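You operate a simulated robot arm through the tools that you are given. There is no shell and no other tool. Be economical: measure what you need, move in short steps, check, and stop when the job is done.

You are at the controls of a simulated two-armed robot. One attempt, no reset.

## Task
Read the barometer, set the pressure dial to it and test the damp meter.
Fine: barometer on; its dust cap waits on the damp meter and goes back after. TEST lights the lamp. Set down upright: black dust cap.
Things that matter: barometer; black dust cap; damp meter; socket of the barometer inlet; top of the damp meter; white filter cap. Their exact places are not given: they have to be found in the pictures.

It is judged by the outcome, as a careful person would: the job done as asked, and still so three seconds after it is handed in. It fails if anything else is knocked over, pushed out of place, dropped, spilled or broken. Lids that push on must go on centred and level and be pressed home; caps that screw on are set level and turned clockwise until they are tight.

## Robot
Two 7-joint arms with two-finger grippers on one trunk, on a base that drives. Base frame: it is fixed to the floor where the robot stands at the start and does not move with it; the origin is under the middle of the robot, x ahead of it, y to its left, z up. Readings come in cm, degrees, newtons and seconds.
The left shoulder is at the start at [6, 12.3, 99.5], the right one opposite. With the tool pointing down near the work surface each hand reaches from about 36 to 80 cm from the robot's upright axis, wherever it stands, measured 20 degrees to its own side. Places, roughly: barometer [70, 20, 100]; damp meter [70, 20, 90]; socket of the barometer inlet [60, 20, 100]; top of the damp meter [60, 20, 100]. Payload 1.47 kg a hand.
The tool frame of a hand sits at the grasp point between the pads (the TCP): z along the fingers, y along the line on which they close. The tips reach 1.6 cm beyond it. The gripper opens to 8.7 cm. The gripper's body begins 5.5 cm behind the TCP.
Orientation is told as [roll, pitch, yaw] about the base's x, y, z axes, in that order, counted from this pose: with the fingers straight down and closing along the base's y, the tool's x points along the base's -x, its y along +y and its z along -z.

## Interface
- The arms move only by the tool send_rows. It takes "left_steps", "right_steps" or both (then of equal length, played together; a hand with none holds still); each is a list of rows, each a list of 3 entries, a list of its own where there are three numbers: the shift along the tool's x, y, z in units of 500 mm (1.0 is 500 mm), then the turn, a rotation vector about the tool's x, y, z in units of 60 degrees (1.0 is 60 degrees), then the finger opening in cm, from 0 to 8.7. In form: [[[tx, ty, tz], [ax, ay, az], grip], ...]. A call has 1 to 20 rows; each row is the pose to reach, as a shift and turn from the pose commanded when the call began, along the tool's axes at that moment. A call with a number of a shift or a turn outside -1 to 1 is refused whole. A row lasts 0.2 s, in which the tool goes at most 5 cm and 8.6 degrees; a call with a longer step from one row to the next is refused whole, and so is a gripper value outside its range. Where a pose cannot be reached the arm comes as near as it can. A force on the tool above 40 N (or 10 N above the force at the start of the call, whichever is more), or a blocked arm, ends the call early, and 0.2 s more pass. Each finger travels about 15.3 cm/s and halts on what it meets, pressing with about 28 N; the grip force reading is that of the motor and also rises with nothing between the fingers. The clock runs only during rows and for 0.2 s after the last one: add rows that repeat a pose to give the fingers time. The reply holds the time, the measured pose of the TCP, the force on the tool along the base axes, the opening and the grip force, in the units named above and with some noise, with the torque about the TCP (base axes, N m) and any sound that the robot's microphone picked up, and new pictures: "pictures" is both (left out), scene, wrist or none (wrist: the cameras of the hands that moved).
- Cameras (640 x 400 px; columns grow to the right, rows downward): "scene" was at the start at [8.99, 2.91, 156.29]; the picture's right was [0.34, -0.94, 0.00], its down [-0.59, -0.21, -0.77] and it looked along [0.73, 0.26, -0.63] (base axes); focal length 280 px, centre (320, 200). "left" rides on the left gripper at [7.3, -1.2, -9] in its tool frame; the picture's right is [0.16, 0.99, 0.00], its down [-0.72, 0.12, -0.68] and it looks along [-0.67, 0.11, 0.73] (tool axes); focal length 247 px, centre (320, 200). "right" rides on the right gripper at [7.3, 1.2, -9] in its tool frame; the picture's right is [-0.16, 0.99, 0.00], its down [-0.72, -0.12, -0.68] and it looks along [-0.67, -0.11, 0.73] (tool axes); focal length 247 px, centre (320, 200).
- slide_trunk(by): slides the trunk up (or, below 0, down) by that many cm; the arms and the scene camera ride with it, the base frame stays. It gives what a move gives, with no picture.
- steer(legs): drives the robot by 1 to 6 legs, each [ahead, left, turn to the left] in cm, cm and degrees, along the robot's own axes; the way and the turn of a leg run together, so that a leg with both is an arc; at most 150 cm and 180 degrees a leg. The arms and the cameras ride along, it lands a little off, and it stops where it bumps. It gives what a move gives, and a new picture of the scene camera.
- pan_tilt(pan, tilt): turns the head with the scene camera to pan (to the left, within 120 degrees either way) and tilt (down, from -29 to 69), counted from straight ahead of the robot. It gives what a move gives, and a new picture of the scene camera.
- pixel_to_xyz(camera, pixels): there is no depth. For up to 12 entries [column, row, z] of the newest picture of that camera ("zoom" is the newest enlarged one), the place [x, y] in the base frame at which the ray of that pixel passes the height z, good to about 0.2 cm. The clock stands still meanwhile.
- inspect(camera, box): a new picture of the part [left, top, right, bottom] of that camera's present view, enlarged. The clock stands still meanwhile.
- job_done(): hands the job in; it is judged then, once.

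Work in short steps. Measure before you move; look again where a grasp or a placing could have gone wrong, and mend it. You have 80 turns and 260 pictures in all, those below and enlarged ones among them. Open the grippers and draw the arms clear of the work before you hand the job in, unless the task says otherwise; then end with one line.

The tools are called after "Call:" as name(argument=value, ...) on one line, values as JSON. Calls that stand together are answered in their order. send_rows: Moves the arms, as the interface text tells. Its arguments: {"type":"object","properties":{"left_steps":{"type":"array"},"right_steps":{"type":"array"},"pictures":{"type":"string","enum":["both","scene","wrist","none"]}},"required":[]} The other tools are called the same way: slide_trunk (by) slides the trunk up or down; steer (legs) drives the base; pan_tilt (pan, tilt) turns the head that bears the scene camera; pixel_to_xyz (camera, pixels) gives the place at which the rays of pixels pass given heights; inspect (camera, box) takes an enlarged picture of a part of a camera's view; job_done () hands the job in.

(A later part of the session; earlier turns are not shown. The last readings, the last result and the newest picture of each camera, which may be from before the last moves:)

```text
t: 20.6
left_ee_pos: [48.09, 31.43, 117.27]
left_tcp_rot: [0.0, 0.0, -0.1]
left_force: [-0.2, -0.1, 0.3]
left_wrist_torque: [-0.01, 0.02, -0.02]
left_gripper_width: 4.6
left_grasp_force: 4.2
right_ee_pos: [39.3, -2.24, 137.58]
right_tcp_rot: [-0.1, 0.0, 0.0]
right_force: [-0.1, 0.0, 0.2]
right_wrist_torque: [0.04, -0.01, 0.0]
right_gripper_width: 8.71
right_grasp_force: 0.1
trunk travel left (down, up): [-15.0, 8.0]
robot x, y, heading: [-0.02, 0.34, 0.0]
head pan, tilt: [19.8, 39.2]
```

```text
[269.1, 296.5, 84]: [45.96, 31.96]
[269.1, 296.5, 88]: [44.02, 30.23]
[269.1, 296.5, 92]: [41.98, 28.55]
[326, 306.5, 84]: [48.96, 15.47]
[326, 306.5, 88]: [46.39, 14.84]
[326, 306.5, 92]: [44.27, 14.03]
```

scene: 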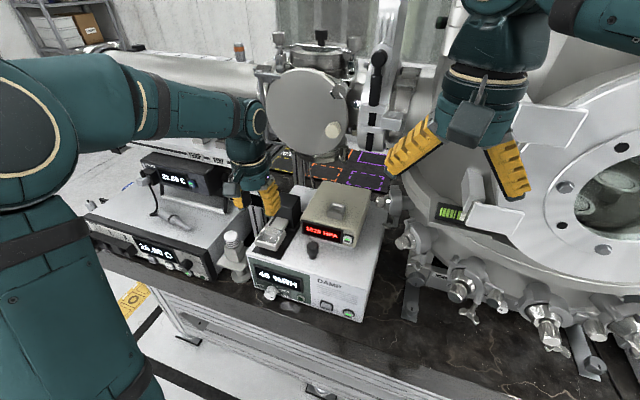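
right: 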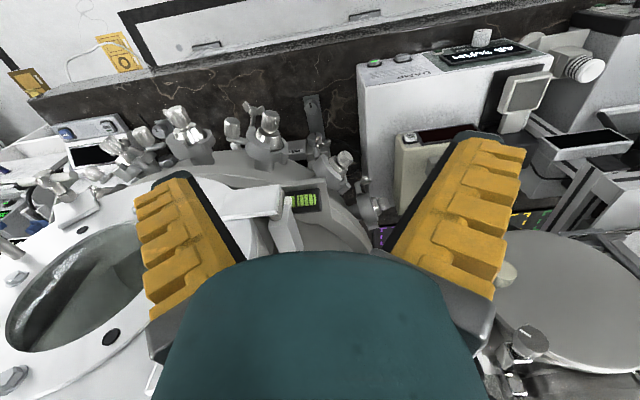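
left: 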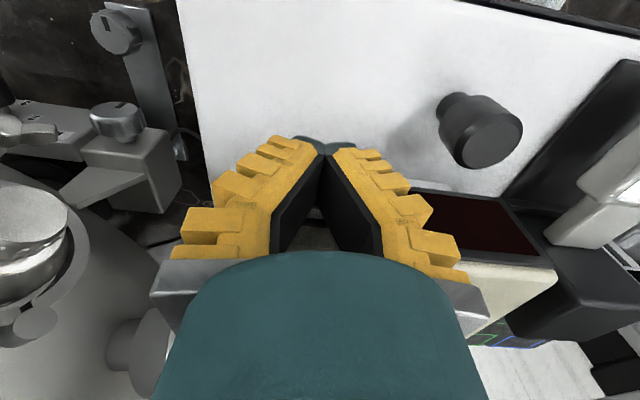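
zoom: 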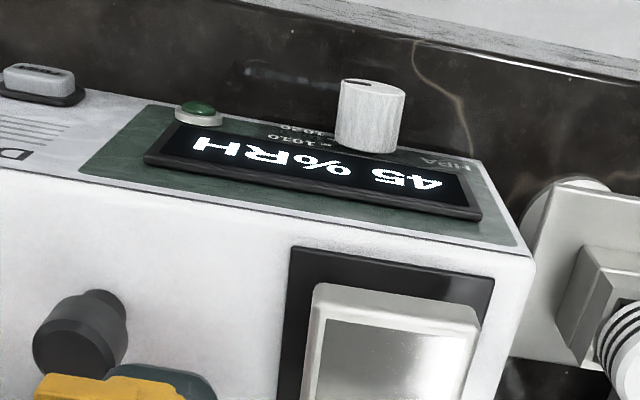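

The knob's front is ≈(46.8,32.3,82.7), TEST ≈(48.9,15.8,84). I drive back 22 cm for room to work horizontally and a more frontal view.

Call:
steer(legs=[[-22, 0, 0]])

Call:
pan_tilt(pan=22, tilt=42)

Call:
slide_trunk(by=-6)

Call:
inspect(camera="scene", box=[220, 130, 420, 255])

```text
t: 22.3
left_ee_pos: [25.99, 31.43, 117.35]
left_tcp_rot: [0.0, 0.0, 0.0]
left_force: [-0.8, 0.4, -0.2]
left_wrist_torque: [0.0, 0.02, 0.01]
left_gripper_width: 4.57
left_grasp_force: 4.0
right_ee_pos: [17.07, -2.19, 137.68]
right_tcp_rot: [0.0, 0.0, 0.0]
right_force: [0.0, -0.8, -0.8]
right_wrist_torque: [-0.03, -0.02, 0.02]
right_gripper_width: 8.67
right_grasp_force: 0.1
trunk travel left (down, up): [-15.0, 8.0]
robot x, y, heading: [-21.88, -0.04, 0.0]
head pan, tilt: [19.8, 39.2]
```

scene: 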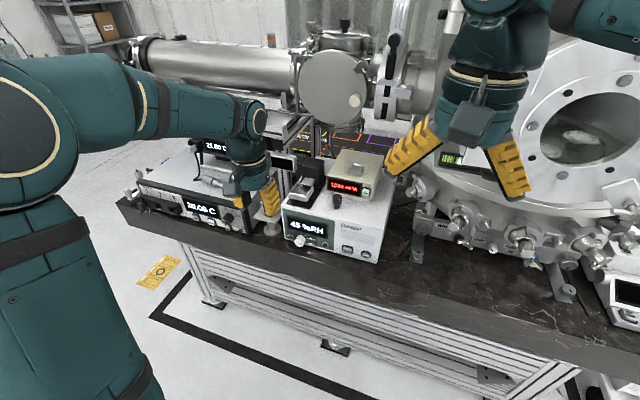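

```text
t: 22.9
left_ee_pos: [25.98, 31.32, 117.26]
left_tcp_rot: [0.0, 0.0, -0.1]
left_force: [0.5, -0.3, 0.6]
left_wrist_torque: [-0.03, 0.03, 0.0]
left_gripper_width: 4.57
left_grasp_force: 3.9
right_ee_pos: [17.2, -2.11, 137.56]
right_tcp_rot: [0.0, 0.0, 0.0]
right_force: [0.3, 0.0, -0.2]
right_wrist_torque: [-0.01, -0.01, 0.01]
right_gripper_width: 8.72
right_grasp_force: 0.0
trunk travel left (down, up): [-15.0, 8.0]
robot x, y, heading: [-21.87, -0.12, -0.3]
head pan, tilt: [22.0, 42.0]
```

scene: 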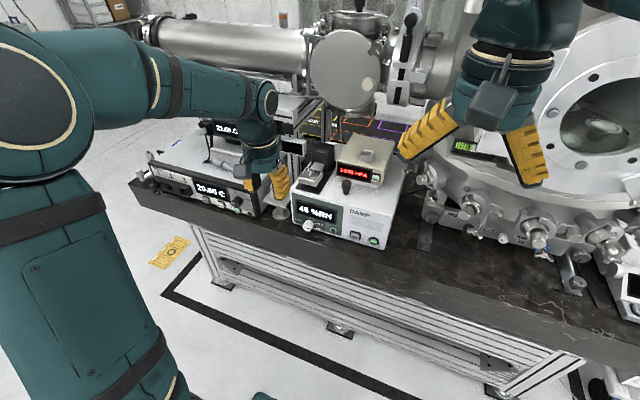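

```text
t: 23.9
left_ee_pos: [25.96, 31.34, 111.39]
left_tcp_rot: [-0.1, 0.0, 0.0]
left_force: [-0.1, 0.8, -0.5]
left_wrist_torque: [0.02, 0.01, 0.01]
left_gripper_width: 4.57
left_grasp_force: 3.8
right_ee_pos: [17.18, -2.14, 131.7]
right_tcp_rot: [-0.1, 0.1, 0.0]
right_force: [0.3, -0.2, -0.2]
right_wrist_torque: [-0.03, 0.02, -0.02]
right_gripper_width: 8.71
right_grasp_force: 0.0
trunk travel left (down, up): [-9.0, 14.0]
robot x, y, heading: [-21.73, 0.07, -0.1]
head pan, tilt: [22.0, 42.0]
```

```text
3.20 times, centred on (320, 192) of scene
```

zoom: 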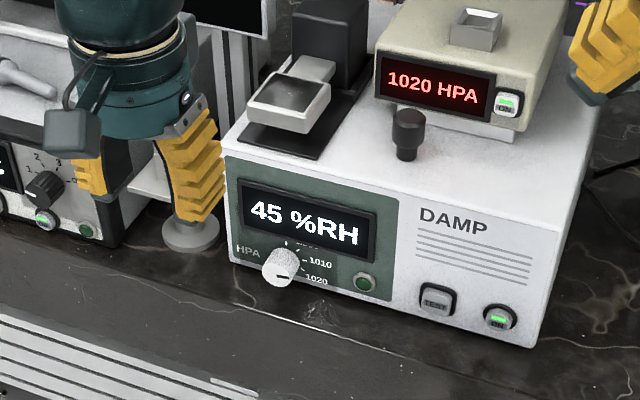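

Zooming the dial.

Call:
inspect(camera="scene", box=[288, 200, 344, 235])

Call:
pixel_to_xyz(camera="zoom", pixels=[[20, 30, 96]])

```text
11.43 times, centred on (316, 218) of scene
```

zoom: 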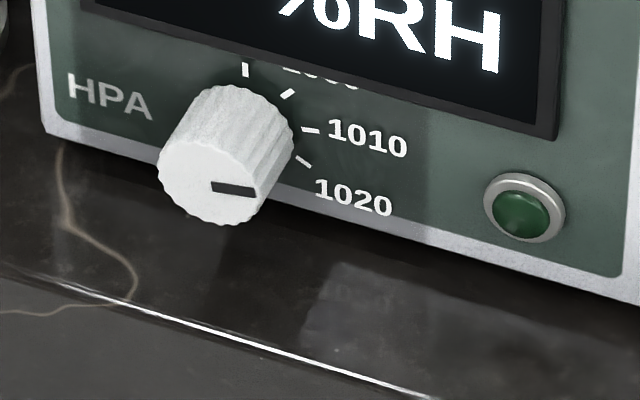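

```text
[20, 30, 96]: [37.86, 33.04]
```

The mark lies at 1010 now; ticks are about 40° apart, so 40° clockwise is needed. I measure the knob, lamp, TEST and table edge from this view.

Call:
pixel_to_xyz(camera="zoom", pixels=[[208, 182, 80], [208, 182, 82], [208, 182, 84], [245, 70, 84], [245, 70, 88], [310, 130, 82], [310, 130, 85], [45, 133, 78], [45, 133, 80], [300, 350, 77], [300, 350, 79]])

Call:
pixel_to_xyz(camera="scene", pixels=[[292, 180, 96]])

```text
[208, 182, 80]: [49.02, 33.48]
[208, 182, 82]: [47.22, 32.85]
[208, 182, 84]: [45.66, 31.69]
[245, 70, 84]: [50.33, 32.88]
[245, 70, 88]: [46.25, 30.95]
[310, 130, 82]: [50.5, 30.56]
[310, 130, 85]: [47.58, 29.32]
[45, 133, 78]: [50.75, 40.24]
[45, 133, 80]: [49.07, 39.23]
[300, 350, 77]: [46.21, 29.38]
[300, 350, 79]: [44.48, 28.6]
```

```text
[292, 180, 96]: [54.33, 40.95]
```

Knob axis at y≈32.75, z≈82.0, from x 47.2 to 49.9; table edge near x 45. I bring the left hand in front of the panel while pitching it toward horizontal (first 60°).

Call:
send_rows(left_steps=[[[-0.03, 0.0035, 0.0485], [0, -0.125, 0], 4.5], [[-0.06, 0.007, 0.097], [0, -0.25, 0], 4.5], [[-0.09, 0.0105, 0.1455], [0, -0.375, 0], 4.5], [[-0.12, 0.014, 0.194], [0, -0.5, 0], 4.5], [[-0.15, 0.0175, 0.2425], [0, -0.625, 0], 4.5], [[-0.18, 0.021, 0.291], [0, -0.75, 0], 4.5], [[-0.21, 0.0245, 0.3395], [0, -0.875, 0], 4.5], [[-0.24, 0.028, 0.388], [0, -1.0, 0], 4.5], [[-0.24, 0.028, 0.388], [0, -1.0, 0], 4.5], [[-0.24, 0.028, 0.388], [0, -1.0, 0], 4.5]])

```text
t: 26.1
left_ee_pos: [38.05, 33.01, 91.98]
left_tcp_rot: [0.1, -60.0, 0.1]
left_force: [0.4, 0.7, -0.2]
left_wrist_torque: [-0.01, 0.0, -0.01]
left_gripper_width: 5.07
left_grasp_force: 4.3
right_ee_pos: [17.33, -2.12, 131.64]
right_tcp_rot: [0.0, 0.1, 0.0]
right_force: [-0.2, -0.1, 0.6]
right_wrist_torque: [0.0, 0.03, 0.0]
right_gripper_width: 8.73
right_grasp_force: 0.0
trunk travel left (down, up): [-9.0, 14.0]
robot x, y, heading: [-21.84, -0.07, -0.1]
head pan, tilt: [22.0, 42.0]
```

scene: 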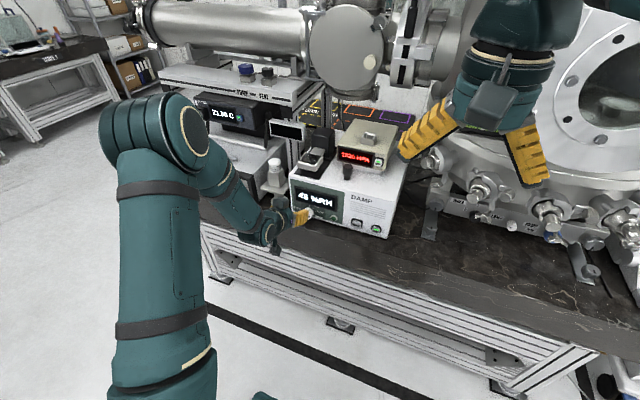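
left: 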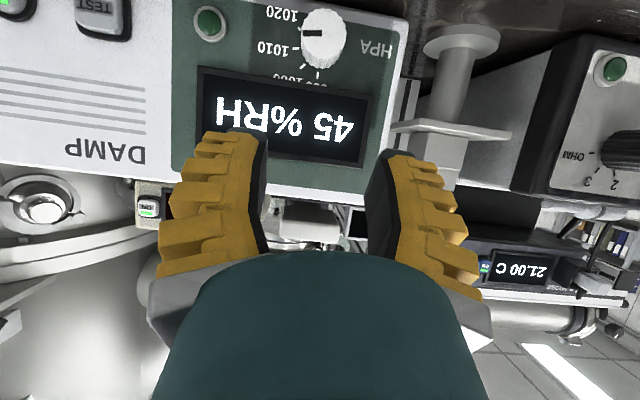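

Reachable, and the wrist view is frontal. I enlarge the dial and the TEST area here.

Call:
inspect(camera="left", box=[240, 0, 400, 100])

Call:
pixel_to_xyz(camera="zoom", pixels=[[330, 155, 81], [330, 155, 82], [330, 155, 83]])

```text
4.00 times, centred on (320, 50) of left
```

zoom: 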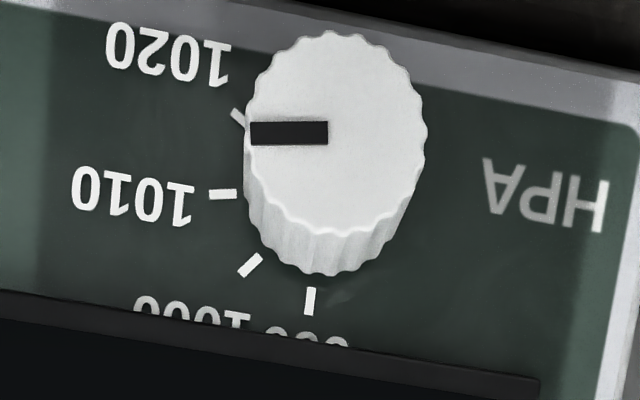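

```text
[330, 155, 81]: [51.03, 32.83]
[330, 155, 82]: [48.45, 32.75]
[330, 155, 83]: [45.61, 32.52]
```

Mark parallel to the 1010 tick is confirmed. I finish the pitch to horizontal and line up in front of the knob at (42.5, 32.75, 82.0).

Call:
send_rows(left_steps=[[[0.032, -0.001, 0.044], [0, -0.125, 0], 5.5], [[0.064, -0.0025, 0.088], [0, -0.25, 0], 5.5], [[0.096, -0.004, 0.132], [0, -0.375, 0], 5.5], [[0.128, -0.005, 0.177], [0, -0.5, 0], 5.5], [[0.128, -0.005, 0.177], [0, -0.5, 0], 5.5], [[0.128, -0.005, 0.177], [0, -0.5, 0], 5.5]])

Call:
inspect(camera="scene", box=[250, 170, 410, 270])

```text
t: 27.5
left_ee_pos: [42.53, 32.73, 81.99]
left_tcp_rot: [177.6, -89.9, -177.6]
left_force: [-0.2, -0.3, -0.2]
left_wrist_torque: [-0.01, -0.03, -0.02]
left_gripper_width: 6.01
left_grasp_force: 3.6
right_ee_pos: [17.23, -2.06, 131.56]
right_tcp_rot: [0.0, 0.0, 0.0]
right_force: [-0.9, 0.8, 0.5]
right_wrist_torque: [0.0, -0.02, 0.01]
right_gripper_width: 8.7
right_grasp_force: 0.1
trunk travel left (down, up): [-9.0, 14.0]
robot x, y, heading: [-21.89, -0.06, -0.1]
head pan, tilt: [22.0, 42.0]
```

scene: 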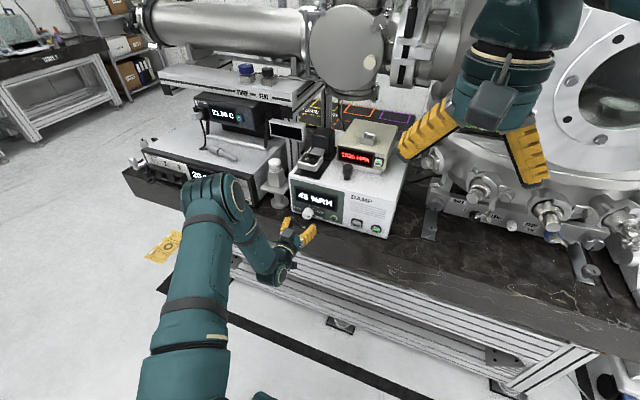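
left: 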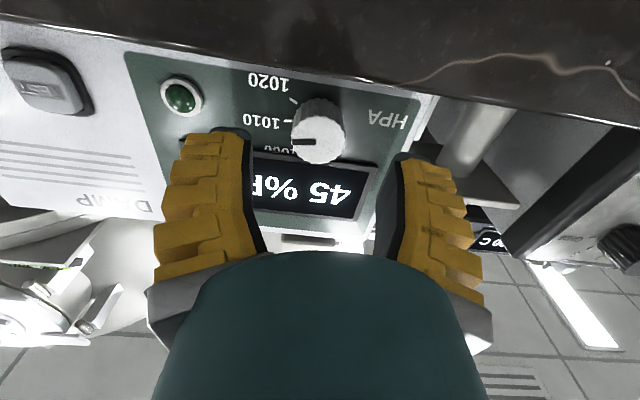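

```text
4.00 times, centred on (330, 220) of scene
```

zoom: 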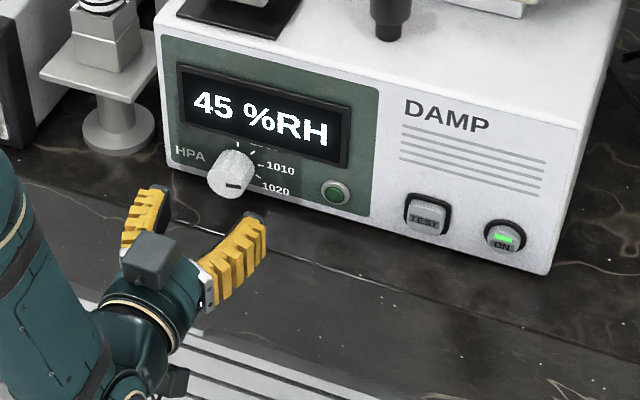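

Well aligned (knob at (318,130) where the tool axis points). I pre-roll −20° and advance to straddle the knob (TCP x≈47.6).

Call:
send_rows(left_steps=[[[0, 0, 0], [0, 0, -0.111], 5.5], [[0, 0, 0], [0, 0, -0.222], 5.0], [[0, 0, 0], [0, 0, -0.333], 5.0], [[0, 0, 0.03], [0, 0, -0.333], 5.0], [[0, 0, 0.06], [0, 0, -0.333], 5.0], [[0, 0, 0.085], [0, 0, -0.333], 5.0], [[0, 0, 0.102], [0, 0, -0.333], 5.0], [[0, 0, 0.102], [0, 0, -0.333], 5.0]])

Call:
inspect(camera="scene", box=[270, 180, 370, 245])

```text
t: 29.3
left_ee_pos: [47.68, 32.47, 82.1]
left_tcp_rot: [-90.1, -70.0, 90.0]
left_force: [1.1, -0.6, -0.3]
left_wrist_torque: [-0.01, -0.03, 0.0]
left_gripper_width: 5.54
left_grasp_force: 4.0
right_ee_pos: [17.21, -2.07, 131.64]
right_tcp_rot: [0.0, 0.1, 0.0]
right_force: [0.8, -1.2, 0.4]
right_wrist_torque: [-0.01, 0.01, 0.02]
right_gripper_width: 8.68
right_grasp_force: 0.1
trunk travel left (down, up): [-9.0, 14.0]
robot x, y, heading: [-21.91, -0.2, 0.1]
head pan, tilt: [22.0, 42.0]
```

scene: 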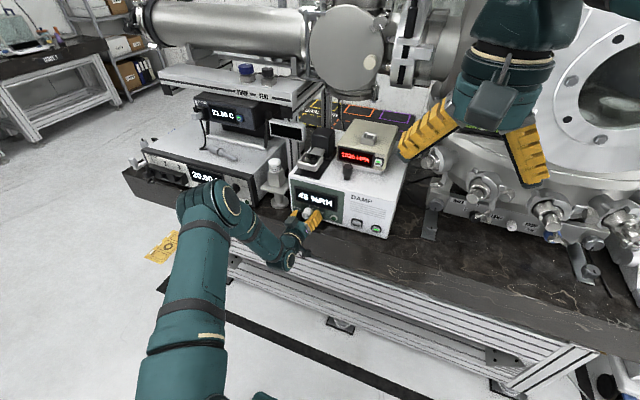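
left: 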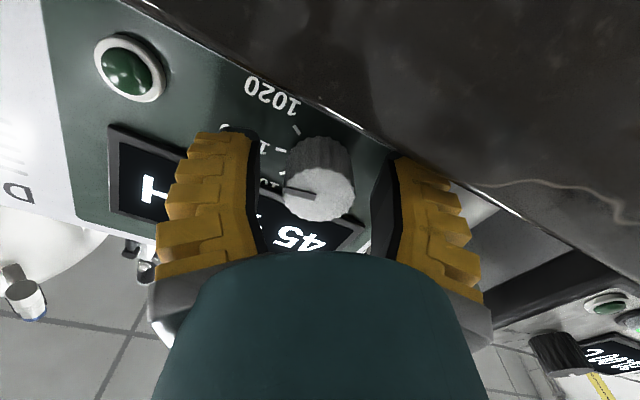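

```text
6.15 times, centred on (320, 212) of scene
```

zoom: 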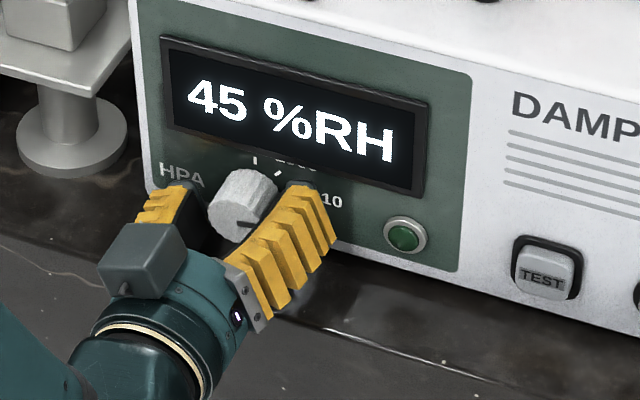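

Knob is between the fingers. I close on it.

Call:
send_rows(left_steps=[[[0, 0, 0], [0, 0, 0], 3.5], [[0, 0, 0], [0, 0, 0], 2.2], [[0, 0, 0], [0, 0, 0], 1.2], [[0, 0, 0], [0, 0, 0], 1.2], [[0, 0, 0], [0, 0, 0], 1.2]])

```text
t: 30.5
left_ee_pos: [47.52, 32.45, 82.02]
left_tcp_rot: [-90.1, -69.9, 90.1]
left_force: [-6.7, -1.2, 3.5]
left_wrist_torque: [0.01, -0.32, 0.12]
left_gripper_width: 2.74
left_grasp_force: 29.7
right_ee_pos: [17.04, -2.14, 131.7]
right_tcp_rot: [0.0, 0.0, 0.0]
right_force: [-0.8, 0.5, -0.2]
right_wrist_torque: [-0.03, 0.02, 0.01]
right_gripper_width: 8.7
right_grasp_force: 0.1
trunk travel left (down, up): [-9.0, 14.0]
robot x, y, heading: [-22.02, 0.01, 0.1]
head pan, tilt: [22.0, 42.0]
```

scene: 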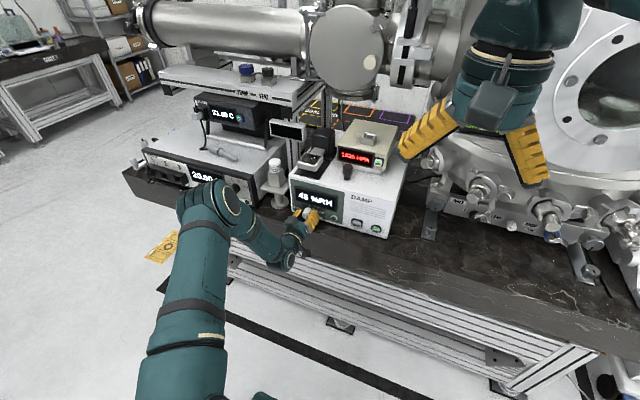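
left: 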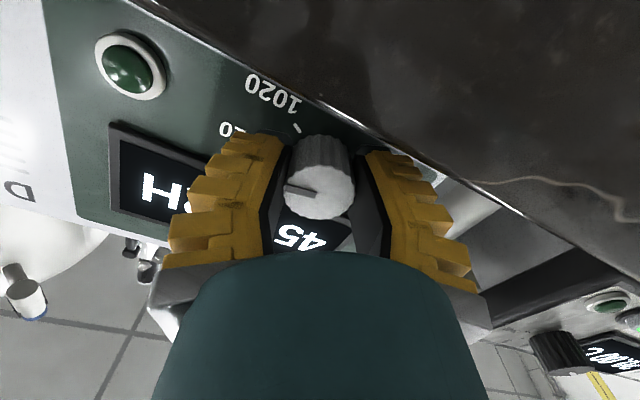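

Gripped at 2.74 cm. I turn +40° clockwise.

Call:
send_rows(left_steps=[[[0, 0, 0], [0, 0, 0.1], 1.2], [[0, 0, 0], [0, 0, 0.2], 1.2], [[0, 0, 0], [0, 0, 0.3], 1.2], [[0, 0, 0], [0, 0, 0.4], 1.2], [[0, 0, 0], [0, 0, 0.5], 1.2], [[0, 0, 0], [0, 0, 0.6], 1.2], [[0, 0, 0], [0, 0, 0.667], 1.2], [[0, 0, 0], [0, 0, 0.667], 1.2]])

Call:
inspect(camera="left", box=[220, 60, 400, 240])

Call:
inspect(camera="scene", box=[280, 190, 344, 235])

```text
t: 32.3
left_ee_pos: [47.55, 32.57, 82.13]
left_tcp_rot: [90.7, -69.9, -90.5]
left_force: [-3.6, 5.4, 10.0]
left_wrist_torque: [-0.15, -0.4, -0.13]
left_gripper_width: 2.63
left_grasp_force: 30.5
right_ee_pos: [17.05, -2.12, 131.7]
right_tcp_rot: [0.0, 0.0, 0.0]
right_force: [1.0, -0.4, -0.2]
right_wrist_torque: [-0.02, 0.01, -0.02]
right_gripper_width: 8.72
right_grasp_force: 0.1
trunk travel left (down, up): [-9.0, 14.0]
robot x, y, heading: [-22.24, -0.13, 0.1]
head pan, tilt: [22.0, 42.0]
```

scene: 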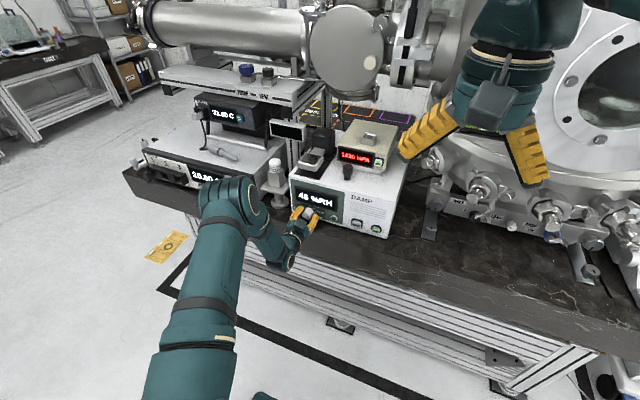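
left: 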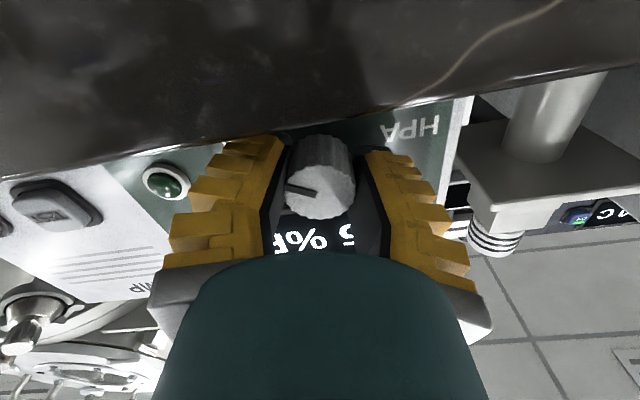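

```text
2.22 times, centred on (310, 150) of left
```

zoom: 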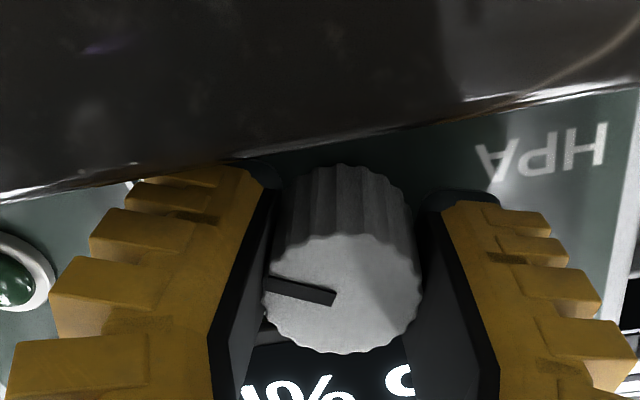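

```text
8.89 times, centred on (312, 212) of scene
```

zoom: 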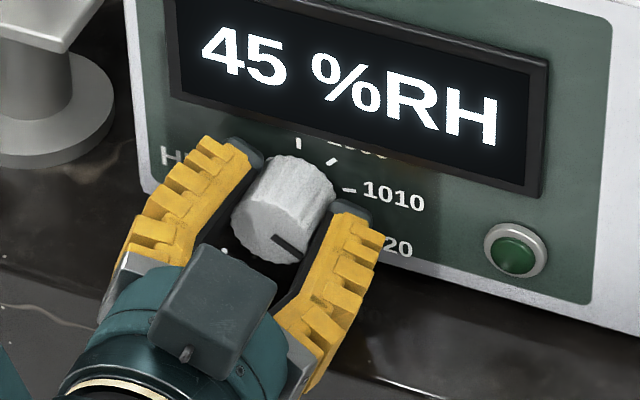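

The mark turned with the hand; in scene its slope (~0.8) now equals that of the 1020 tick. I open and draw straight back.

Call:
send_rows(left_steps=[[[0, 0, 0], [0, 0, 0], 3.5], [[0, 0, 0], [0, 0, 0], 5.0], [[0, 0, 0], [0, 0, 0], 5.0], [[0, 0, -0.04], [0, 0, 0], 5.0], [[0, 0, -0.1], [0, 0, 0], 5.0], [[0, 0, -0.16], [0, 0, -0.1], 5.0], [[0, 0, -0.2], [0, 0, -0.22], 4], [[0, 0, -0.2], [0, 0, -0.333], 3], [[0, 0, -0.2], [0, 0, -0.333], 2]])

Call:
inspect(camera="scene", box=[288, 200, 344, 235])

Call:
inspect(camera="left", box=[220, 50, 420, 175])

```text
t: 34.3
left_ee_pos: [37.65, 32.58, 81.85]
left_tcp_rot: [-115.4, -90.0, 115.4]
left_force: [0.3, -0.7, -0.1]
left_wrist_torque: [-0.02, -0.01, -0.02]
left_gripper_width: 2.65
left_grasp_force: 4.9
right_ee_pos: [17.25, -2.2, 131.52]
right_tcp_rot: [0.0, 0.0, 0.1]
right_force: [0.3, 0.2, 0.2]
right_wrist_torque: [0.0, 0.0, -0.04]
right_gripper_width: 8.7
right_grasp_force: 0.1
trunk travel left (down, up): [-9.0, 14.0]
robot x, y, heading: [-22.12, -0.33, -0.1]
head pan, tilt: [22.0, 42.0]
```

scene: 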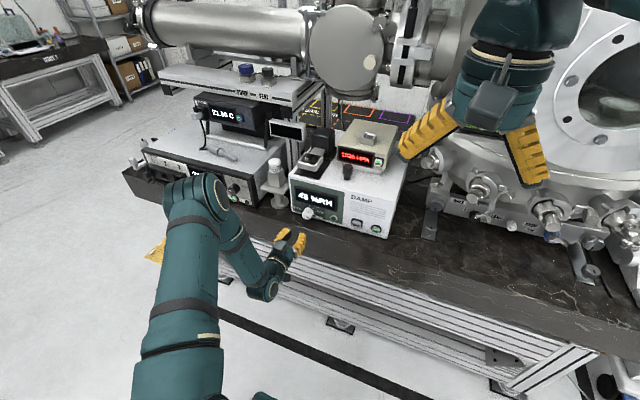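
left: 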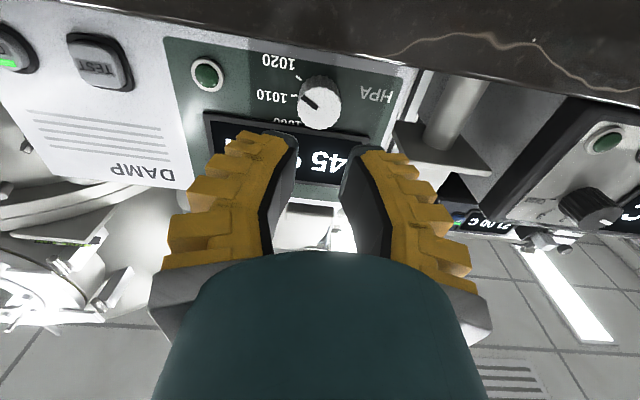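

```text
11.43 times, centred on (316, 218) of scene
```

zoom: 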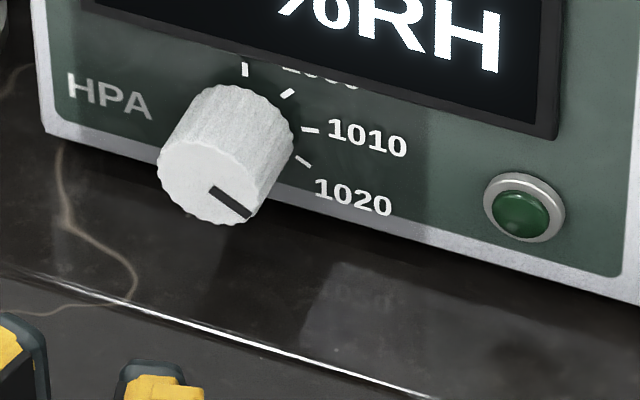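

```text
3.20 times, centred on (320, 112) of left
```

zoom: 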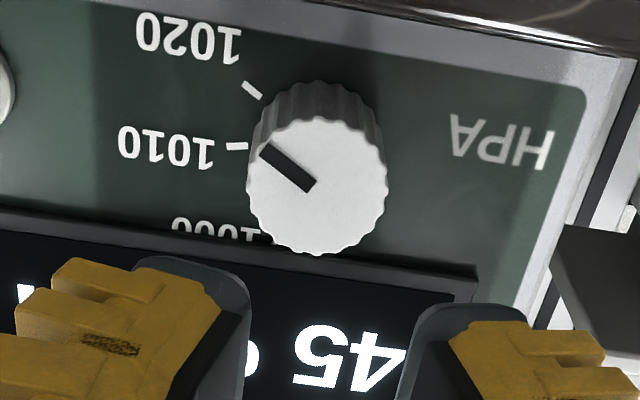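

The mark now is parallel to the 1020 tick in both views. Next TEST: measure from scene (356,225.5) and left (100,63).

Call:
inspect(camera="scene", box=[330, 205, 386, 240])

Call:
pixel_to_xyz(camera="scene", pixels=[[356, 225.5, 82], [356, 225.5, 83], [356, 225.5, 84], [356, 225.5, 85]])

Call:
pixel_to_xyz(camera="left", pixels=[[102, 67, 82], [102, 67, 83], [102, 67, 84], [102, 67, 85], [320, 103, 82], [320, 103, 81]])

```text
11.43 times, centred on (358, 222) of scene
```

zoom: 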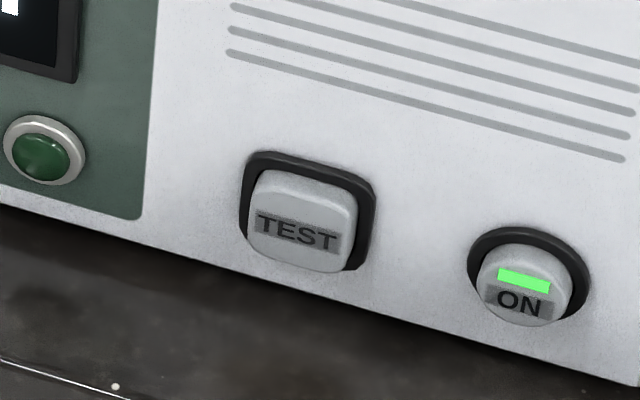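

```text
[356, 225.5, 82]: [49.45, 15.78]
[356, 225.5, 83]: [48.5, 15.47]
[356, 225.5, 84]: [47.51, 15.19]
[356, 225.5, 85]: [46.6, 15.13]
```

```text
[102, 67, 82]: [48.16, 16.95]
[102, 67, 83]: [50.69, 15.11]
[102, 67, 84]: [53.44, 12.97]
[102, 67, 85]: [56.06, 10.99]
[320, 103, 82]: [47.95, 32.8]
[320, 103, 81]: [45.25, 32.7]
```

TEST ≈ (48.9,15.8,82.6). I move sideways in front of it with the fingers closed, then approach to ~1 cm.

Call:
send_rows(left_steps=[[[0, -0.084, 0], [0, 0, 0], 1], [[-0.006, -0.168, 0], [0, 0, 0], 0], [[-0.012, -0.252, 0], [0, 0, 0], 0], [[-0.014, -0.336, 0], [0, 0, 0], 0], [[-0.014, -0.336, 0.08], [0, 0, 0], 0], [[-0.014, -0.336, 0.15], [0, 0, 0], 0], [[-0.014, -0.336, 0.172], [0, 0, 0], 0], [[-0.014, -0.336, 0.172], [0, 0, 0], 0]])

Call:
inspect(camera="scene", box=[300, 190, 396, 250])

```text
t: 36.1
left_ee_pos: [46.16, 15.7, 82.64]
left_tcp_rot: [90.1, -89.9, -90.2]
left_force: [0.6, -0.2, 0.0]
left_wrist_torque: [-0.02, -0.02, 0.03]
left_gripper_width: 0.0
left_grasp_force: 28.0
right_ee_pos: [17.22, -2.16, 131.59]
right_tcp_rot: [0.0, 0.0, 0.0]
right_force: [-0.1, 0.2, 0.7]
right_wrist_torque: [0.0, 0.01, 0.0]
right_gripper_width: 8.7
right_grasp_force: 0.2
trunk travel left (down, up): [-9.0, 14.0]
robot x, y, heading: [-22.17, -0.06, 0.3]
head pan, tilt: [22.0, 42.0]
```

scene: 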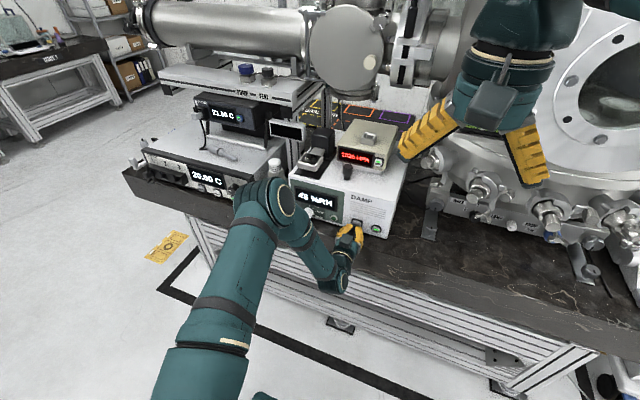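
left: 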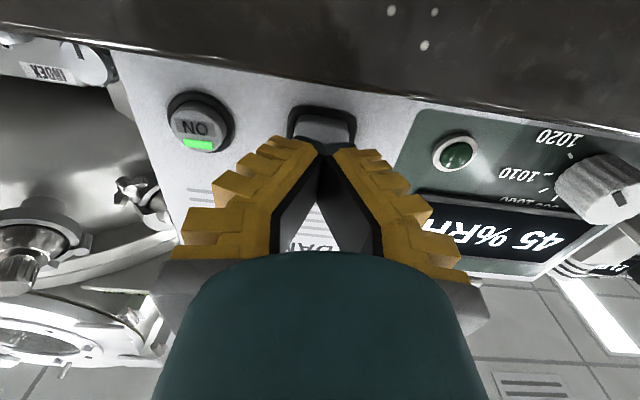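

```text
6.67 times, centred on (348, 220) of scene
```

zoom: 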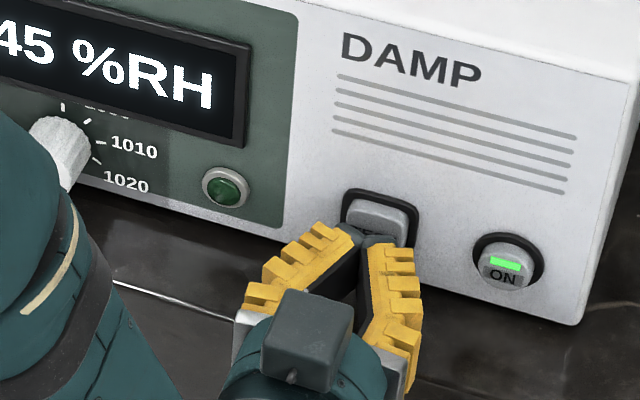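

Tips are lined up with TEST. I push forward in small rows.

Call:
send_rows(left_steps=[[[0, 0, 0.012], [0, 0, 0], 0], [[0, 0, 0.02], [0, 0, 0], 0], [[0, 0, 0.025], [0, 0, 0], 0], [[0, 0, 0.03], [0, 0, 0], 0], [[0, 0, 0.03], [0, 0, 0], 0]], pictures="wrist")

Call:
inspect(camera="scene", box=[300, 190, 396, 250])

```text
t: 37.3
left_ee_pos: [47.73, 15.78, 82.66]
left_tcp_rot: [91.9, -89.8, -92.0]
left_force: [-2.2, 0.7, 0.5]
left_wrist_torque: [-0.03, 0.0, 0.01]
left_gripper_width: 0.61
left_grasp_force: 27.9
right_ee_pos: [17.2, -2.14, 131.62]
right_tcp_rot: [0.0, 0.0, 0.0]
right_force: [-0.3, 0.6, 0.4]
right_wrist_torque: [-0.01, -0.02, 0.02]
right_gripper_width: 8.7
right_grasp_force: 0.1
trunk travel left (down, up): [-9.0, 14.0]
robot x, y, heading: [-21.93, -0.09, -0.0]
head pan, tilt: [22.0, 42.0]
```

left: 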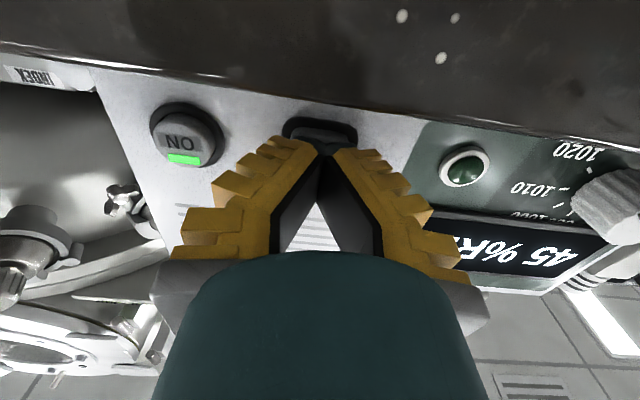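

```text
6.67 times, centred on (348, 220) of scene
```

zoom: 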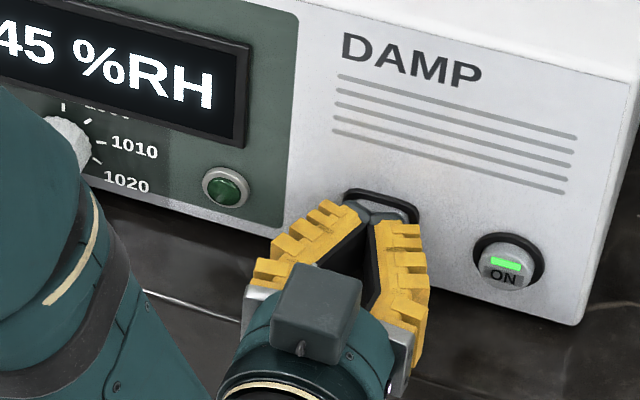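

Light contact (2 N). I press a few millimetres further until it clicks.

Call:
send_rows(left_steps=[[[0, 0, 0.004], [0, 0, 0], 0], [[0, 0, 0.008], [0, 0, 0], 0], [[0, 0, 0.012], [0, 0, 0], 0], [[0, 0, 0.012], [0, 0, 0], 0]], pictures="none")

Call:
inspect(camera="scene", box=[280, 180, 396, 250])

```text
t: 38.3
left_ee_pos: [48.16, 15.84, 82.7]
left_tcp_rot: [109.3, -89.9, -109.6]
left_force: [-19.1, -0.3, 3.0]
left_wrist_torque: [0.02, -0.05, -0.02]
left_gripper_width: 0.59
left_grasp_force: 28.3
right_ee_pos: [16.94, -2.16, 131.7]
right_tcp_rot: [-0.1, -0.2, 0.0]
right_force: [0.1, 0.1, 0.0]
right_wrist_torque: [-0.02, 0.01, -0.03]
right_gripper_width: 8.71
right_grasp_force: 0.1
trunk travel left (down, up): [-9.0, 14.0]
robot x, y, heading: [-22.17, 0.07, 0.1]
head pan, tilt: [22.0, 42.0]
heard: click
```

```text
5.52 times, centred on (338, 215) of scene
```

zoom: 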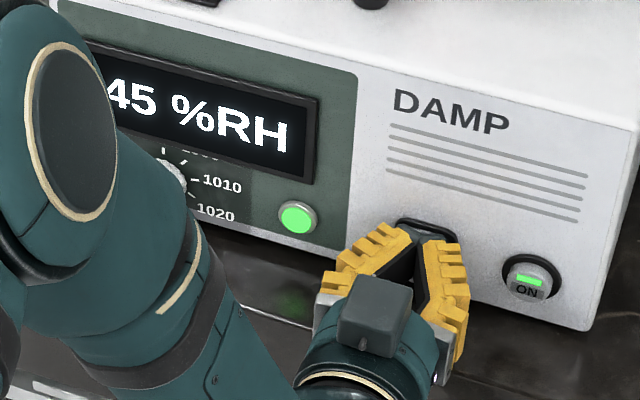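

Click, and the lamp is lit. I draw straight back and look.

Call:
send_rows(left_steps=[[[0, 0, -0.02], [0, 0, 0], 0], [[0, 0, -0.08], [0, 0, 0], 0], [[0, 0, -0.16], [0, 0, 0], 0], [[0, 0, -0.24], [0, 0, 0], 0], [[0, 0.08, -0.25], [0, 0, 0], 0], [[0, 0.16, -0.25], [0, 0, 0], 1], [[0, 0.24, -0.25], [0, 0, 0], 2], [[0, 0.32, -0.25], [0, 0, 0], 3], [[0, 0.32, -0.25], [0, 0, 0], 4]])

Call:
inspect(camera="scene", box=[280, 120, 440, 245])

```text
t: 40.3
left_ee_pos: [35.67, 31.7, 82.76]
left_tcp_rot: [75.5, -89.9, -75.6]
left_force: [0.0, -1.2, 0.1]
left_wrist_torque: [-0.01, -0.01, 0.01]
left_gripper_width: 4.58
left_grasp_force: 3.9
right_ee_pos: [17.14, -2.2, 131.61]
right_tcp_rot: [0.0, 0.1, -0.1]
right_force: [0.2, -0.4, 0.5]
right_wrist_torque: [0.02, 0.03, -0.01]
right_gripper_width: 8.7
right_grasp_force: 0.1
trunk travel left (down, up): [-9.0, 14.0]
robot x, y, heading: [-22.0, 0.2, -0.2]
head pan, tilt: [22.0, 42.0]
```

scene: 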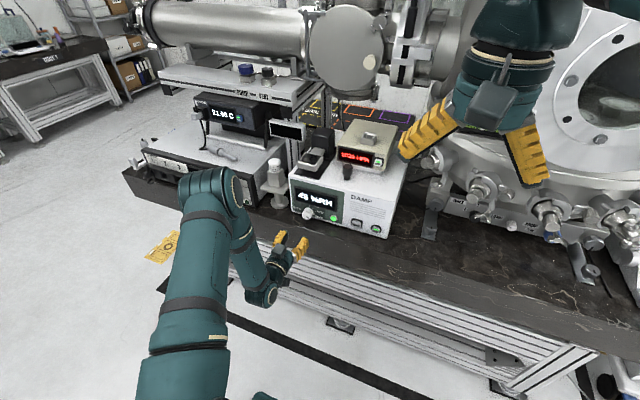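
left: 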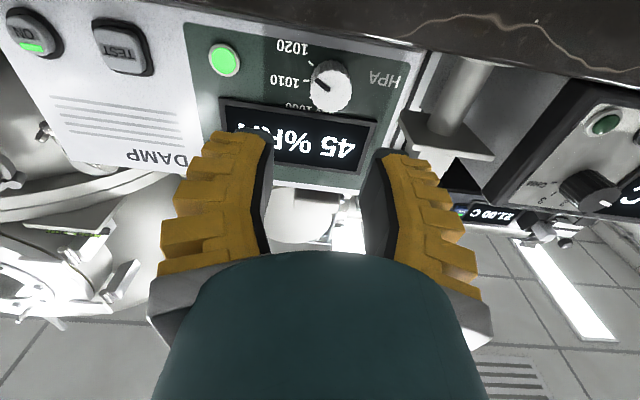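

```text
3.20 times, centred on (360, 182) of scene
```

zoom: 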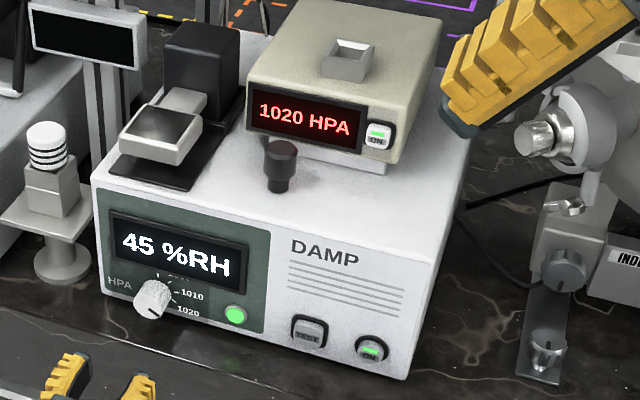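

The lamp stays lit, dial at 1020. Now I bring the hand up again and back toward pointing down (60° first).

Call:
send_rows(left_steps=[[[-0.043, 0, -0.014], [0, 0.125, 0], 4], [[-0.086, 0, -0.028], [0, 0.25, 0], 4], [[-0.129, 0, -0.043], [0, 0.375, 0], 4], [[-0.172, 0, -0.057], [0, 0.5, 0], 4], [[-0.215, 0, -0.071], [0, 0.625, 0], 4], [[-0.258, 0, -0.086], [0, 0.75, 0], 4], [[-0.301, 0, -0.1], [0, 0.875, 0], 4], [[-0.344, 0, -0.114], [0, 1.0, 0], 4], [[-0.344, 0, -0.114], [0, 1.0, 0], 4]], pictures="none")

```text
t: 42.3
left_ee_pos: [30.12, 31.79, 99.77]
left_tcp_rot: [0.0, -29.9, 0.0]
left_force: [0.5, -0.2, -0.6]
left_wrist_torque: [-0.02, 0.04, -0.02]
left_gripper_width: 4.58
left_grasp_force: 4.0
right_ee_pos: [17.27, -2.08, 131.68]
right_tcp_rot: [-0.1, 0.0, 0.0]
right_force: [0.8, 0.7, -0.3]
right_wrist_torque: [0.0, 0.02, -0.02]
right_gripper_width: 8.73
right_grasp_force: 0.0
trunk travel left (down, up): [-9.0, 14.0]
robot x, y, heading: [-22.34, 0.02, -0.2]
head pan, tilt: [22.0, 42.0]
```

Then the last 30° and up to z≈111.4.

Call:
send_rows(left_steps=[[[-0.012, 0, -0.06], [0, 0.125, 0], 4], [[-0.024, 0, -0.12], [0, 0.25, 0], 4], [[-0.036, 0, -0.18], [0, 0.375, 0], 4.5], [[-0.047, 0, -0.241], [0, 0.5, 0], 5], [[-0.047, 0, -0.241], [0, 0.5, 0], 5.5], [[-0.047, 0, -0.241], [0, 0.5, 0], 5.5]], pictures="none")

Call:
slide_trunk(by=6)

Call:
steer(legs=[[22, 0, 0]])

```text
t: 43.7
left_ee_pos: [26.39, 31.62, 111.41]
left_tcp_rot: [0.1, 0.0, 0.0]
left_force: [-0.3, -0.3, -0.8]
left_wrist_torque: [0.01, -0.02, 0.0]
left_gripper_width: 5.99
left_grasp_force: 3.7
right_ee_pos: [17.18, -2.13, 131.55]
right_tcp_rot: [0.0, 0.0, -0.1]
right_force: [0.2, 0.0, -0.4]
right_wrist_torque: [-0.01, 0.0, -0.01]
right_gripper_width: 8.69
right_grasp_force: 0.0
trunk travel left (down, up): [-9.0, 14.0]
robot x, y, heading: [-22.12, 0.1, -0.0]
head pan, tilt: [22.0, 42.0]
```

```text
t: 44.7
left_ee_pos: [26.28, 31.68, 117.44]
left_tcp_rot: [0.1, 0.1, 0.0]
left_force: [0.0, -0.2, 0.1]
left_wrist_torque: [0.01, 0.0, 0.01]
left_gripper_width: 6.0
left_grasp_force: 2.9
right_ee_pos: [17.18, -2.11, 137.6]
right_tcp_rot: [0.1, 0.0, 0.0]
right_force: [0.3, -0.5, 0.4]
right_wrist_torque: [0.02, -0.01, -0.03]
right_gripper_width: 8.71
right_grasp_force: 0.1
trunk travel left (down, up): [-15.0, 8.0]
robot x, y, heading: [-22.29, 0.35, 0.1]
head pan, tilt: [22.0, 42.0]
```

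```text
t: 46.4
left_ee_pos: [48.24, 31.49, 117.27]
left_tcp_rot: [0.2, 0.0, -0.1]
left_force: [0.2, -0.4, -0.4]
left_wrist_torque: [0.01, 0.01, -0.04]
left_gripper_width: 5.99
left_grasp_force: 3.8
right_ee_pos: [39.29, -2.25, 137.53]
right_tcp_rot: [0.0, -0.1, -0.1]
right_force: [0.8, -0.4, -1.1]
right_wrist_torque: [0.02, 0.0, 0.01]
right_gripper_width: 8.72
right_grasp_force: 0.1
trunk travel left (down, up): [-15.0, 8.0]
robot x, y, heading: [-0.06, -0.37, -0.0]
head pan, tilt: [22.0, 42.0]
```

scene: 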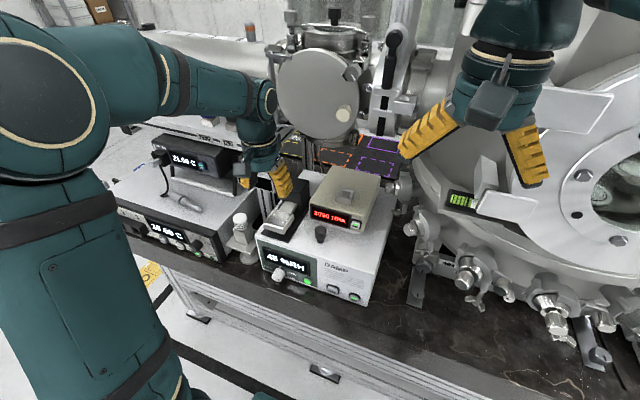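

Back at the start place. I go above the cap at (55.5,21.5), z≈113, and check.

Call:
send_rows(left_steps=[[[-0.049, -0.066, 0], [0, 0, 0], 6.5], [[-0.098, -0.133, 0], [0, 0, 0], 6.5], [[-0.146, -0.2, 0], [0, 0, 0], 6.5], [[-0.146, -0.2, 0.08], [0, 0, 0], 6.5], [[-0.146, -0.2, 0.08], [0, 0, 0], 6.5]])

Call:
inspect(camera="left", box=[240, 30, 400, 130])

```text
t: 47.6
left_ee_pos: [55.7, 21.33, 113.6]
left_tcp_rot: [0.1, 0.0, -0.1]
left_force: [1.0, -0.8, -1.0]
left_wrist_torque: [-0.01, 0.02, 0.01]
left_gripper_width: 6.89
left_grasp_force: 2.7
right_ee_pos: [39.12, -2.37, 137.65]
right_tcp_rot: [0.2, 0.0, -0.2]
right_force: [0.3, -0.4, -0.2]
right_wrist_torque: [0.0, -0.01, 0.0]
right_gripper_width: 8.7
right_grasp_force: 0.0
trunk travel left (down, up): [-15.0, 8.0]
robot x, y, heading: [0.1, -0.1, -0.0]
head pan, tilt: [22.0, 42.0]
```

scene: 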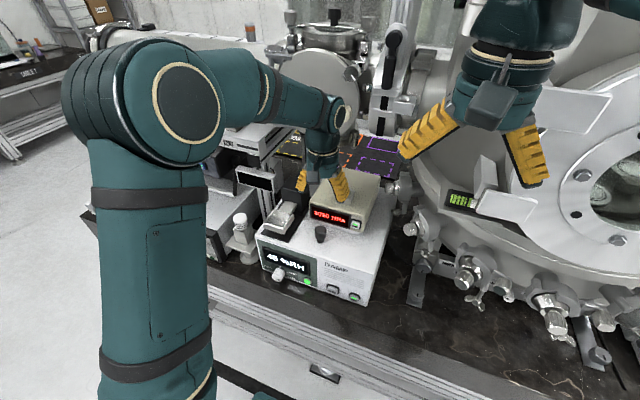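
left: 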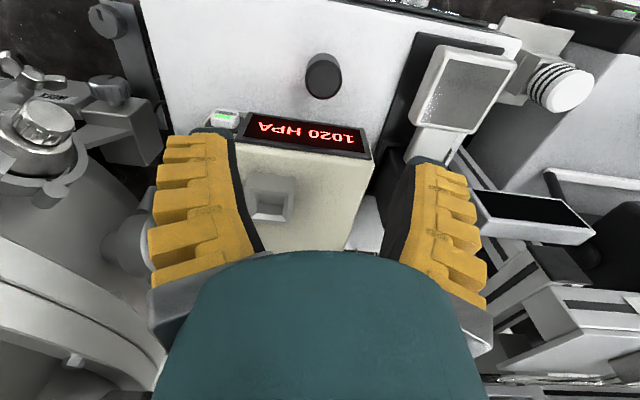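

```text
4.00 times, centred on (320, 80) of left
```

zoom: 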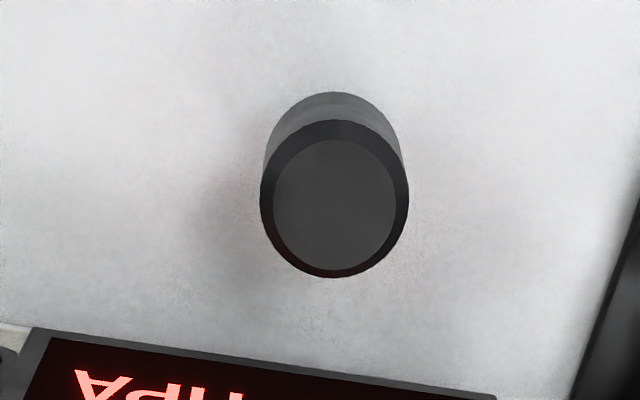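

Call:
pixel_to_xyz(camera="left", pixels=[[323.5, 81.3, 100.5], [323.5, 81.3, 101.2], [323.5, 81.3, 102]])

Call:
pixel_to_xyz(camera="scene", pixels=[[320, 229, 100.5], [320, 229, 101.2], [320, 229, 102]])

```text
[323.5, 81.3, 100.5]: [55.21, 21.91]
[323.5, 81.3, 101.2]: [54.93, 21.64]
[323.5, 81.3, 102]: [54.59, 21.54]
```

```text
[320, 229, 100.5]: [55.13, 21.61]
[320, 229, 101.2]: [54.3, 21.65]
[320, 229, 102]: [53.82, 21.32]
```

Cap ≈(55.2,21.65). I descend to z≈99.75 and close.

Call:
send_rows(left_steps=[[[0.008, 0.006, 0.07], [0, 0, 0], 7], [[0.008, 0.006, 0.14], [0, 0, 0], 7], [[0.008, 0.006, 0.21], [0, 0, 0], 7], [[0.008, 0.006, 0.26], [0, 0, 0], 7], [[0.008, 0.006, 0.277], [0, 0, 0], 7], [[0.008, 0.006, 0.277], [0, 0, 0], 5], [[0.008, 0.006, 0.277], [0, 0, 0], 3.5], [[0.008, 0.006, 0.277], [0, 0, 0], 2.6], [[0.008, 0.006, 0.277], [0, 0, 0], 1.8], [[0.008, 0.006, 0.277], [0, 0, 0], 1.8], [[0.008, 0.006, 0.277], [0, 0, 0], 1.8]], pictures="wrist")

```text
t: 50.0
left_ee_pos: [55.15, 21.93, 99.44]
left_tcp_rot: [0.1, -0.1, -0.1]
left_force: [-0.3, 0.8, 5.3]
left_wrist_torque: [0.06, 0.05, 0.02]
left_gripper_width: 2.35
left_grasp_force: 28.3
right_ee_pos: [39.06, -2.28, 137.59]
right_tcp_rot: [0.0, -0.1, -0.2]
right_force: [-0.4, -0.2, 0.8]
right_wrist_torque: [0.0, -0.01, -0.02]
right_gripper_width: 8.69
right_grasp_force: 0.0
trunk travel left (down, up): [-15.0, 8.0]
robot x, y, heading: [-0.19, -0.21, 0.0]
head pan, tilt: [22.0, 42.0]
```

left: 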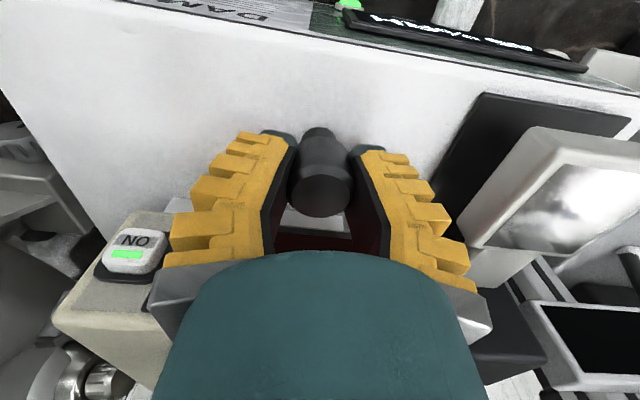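

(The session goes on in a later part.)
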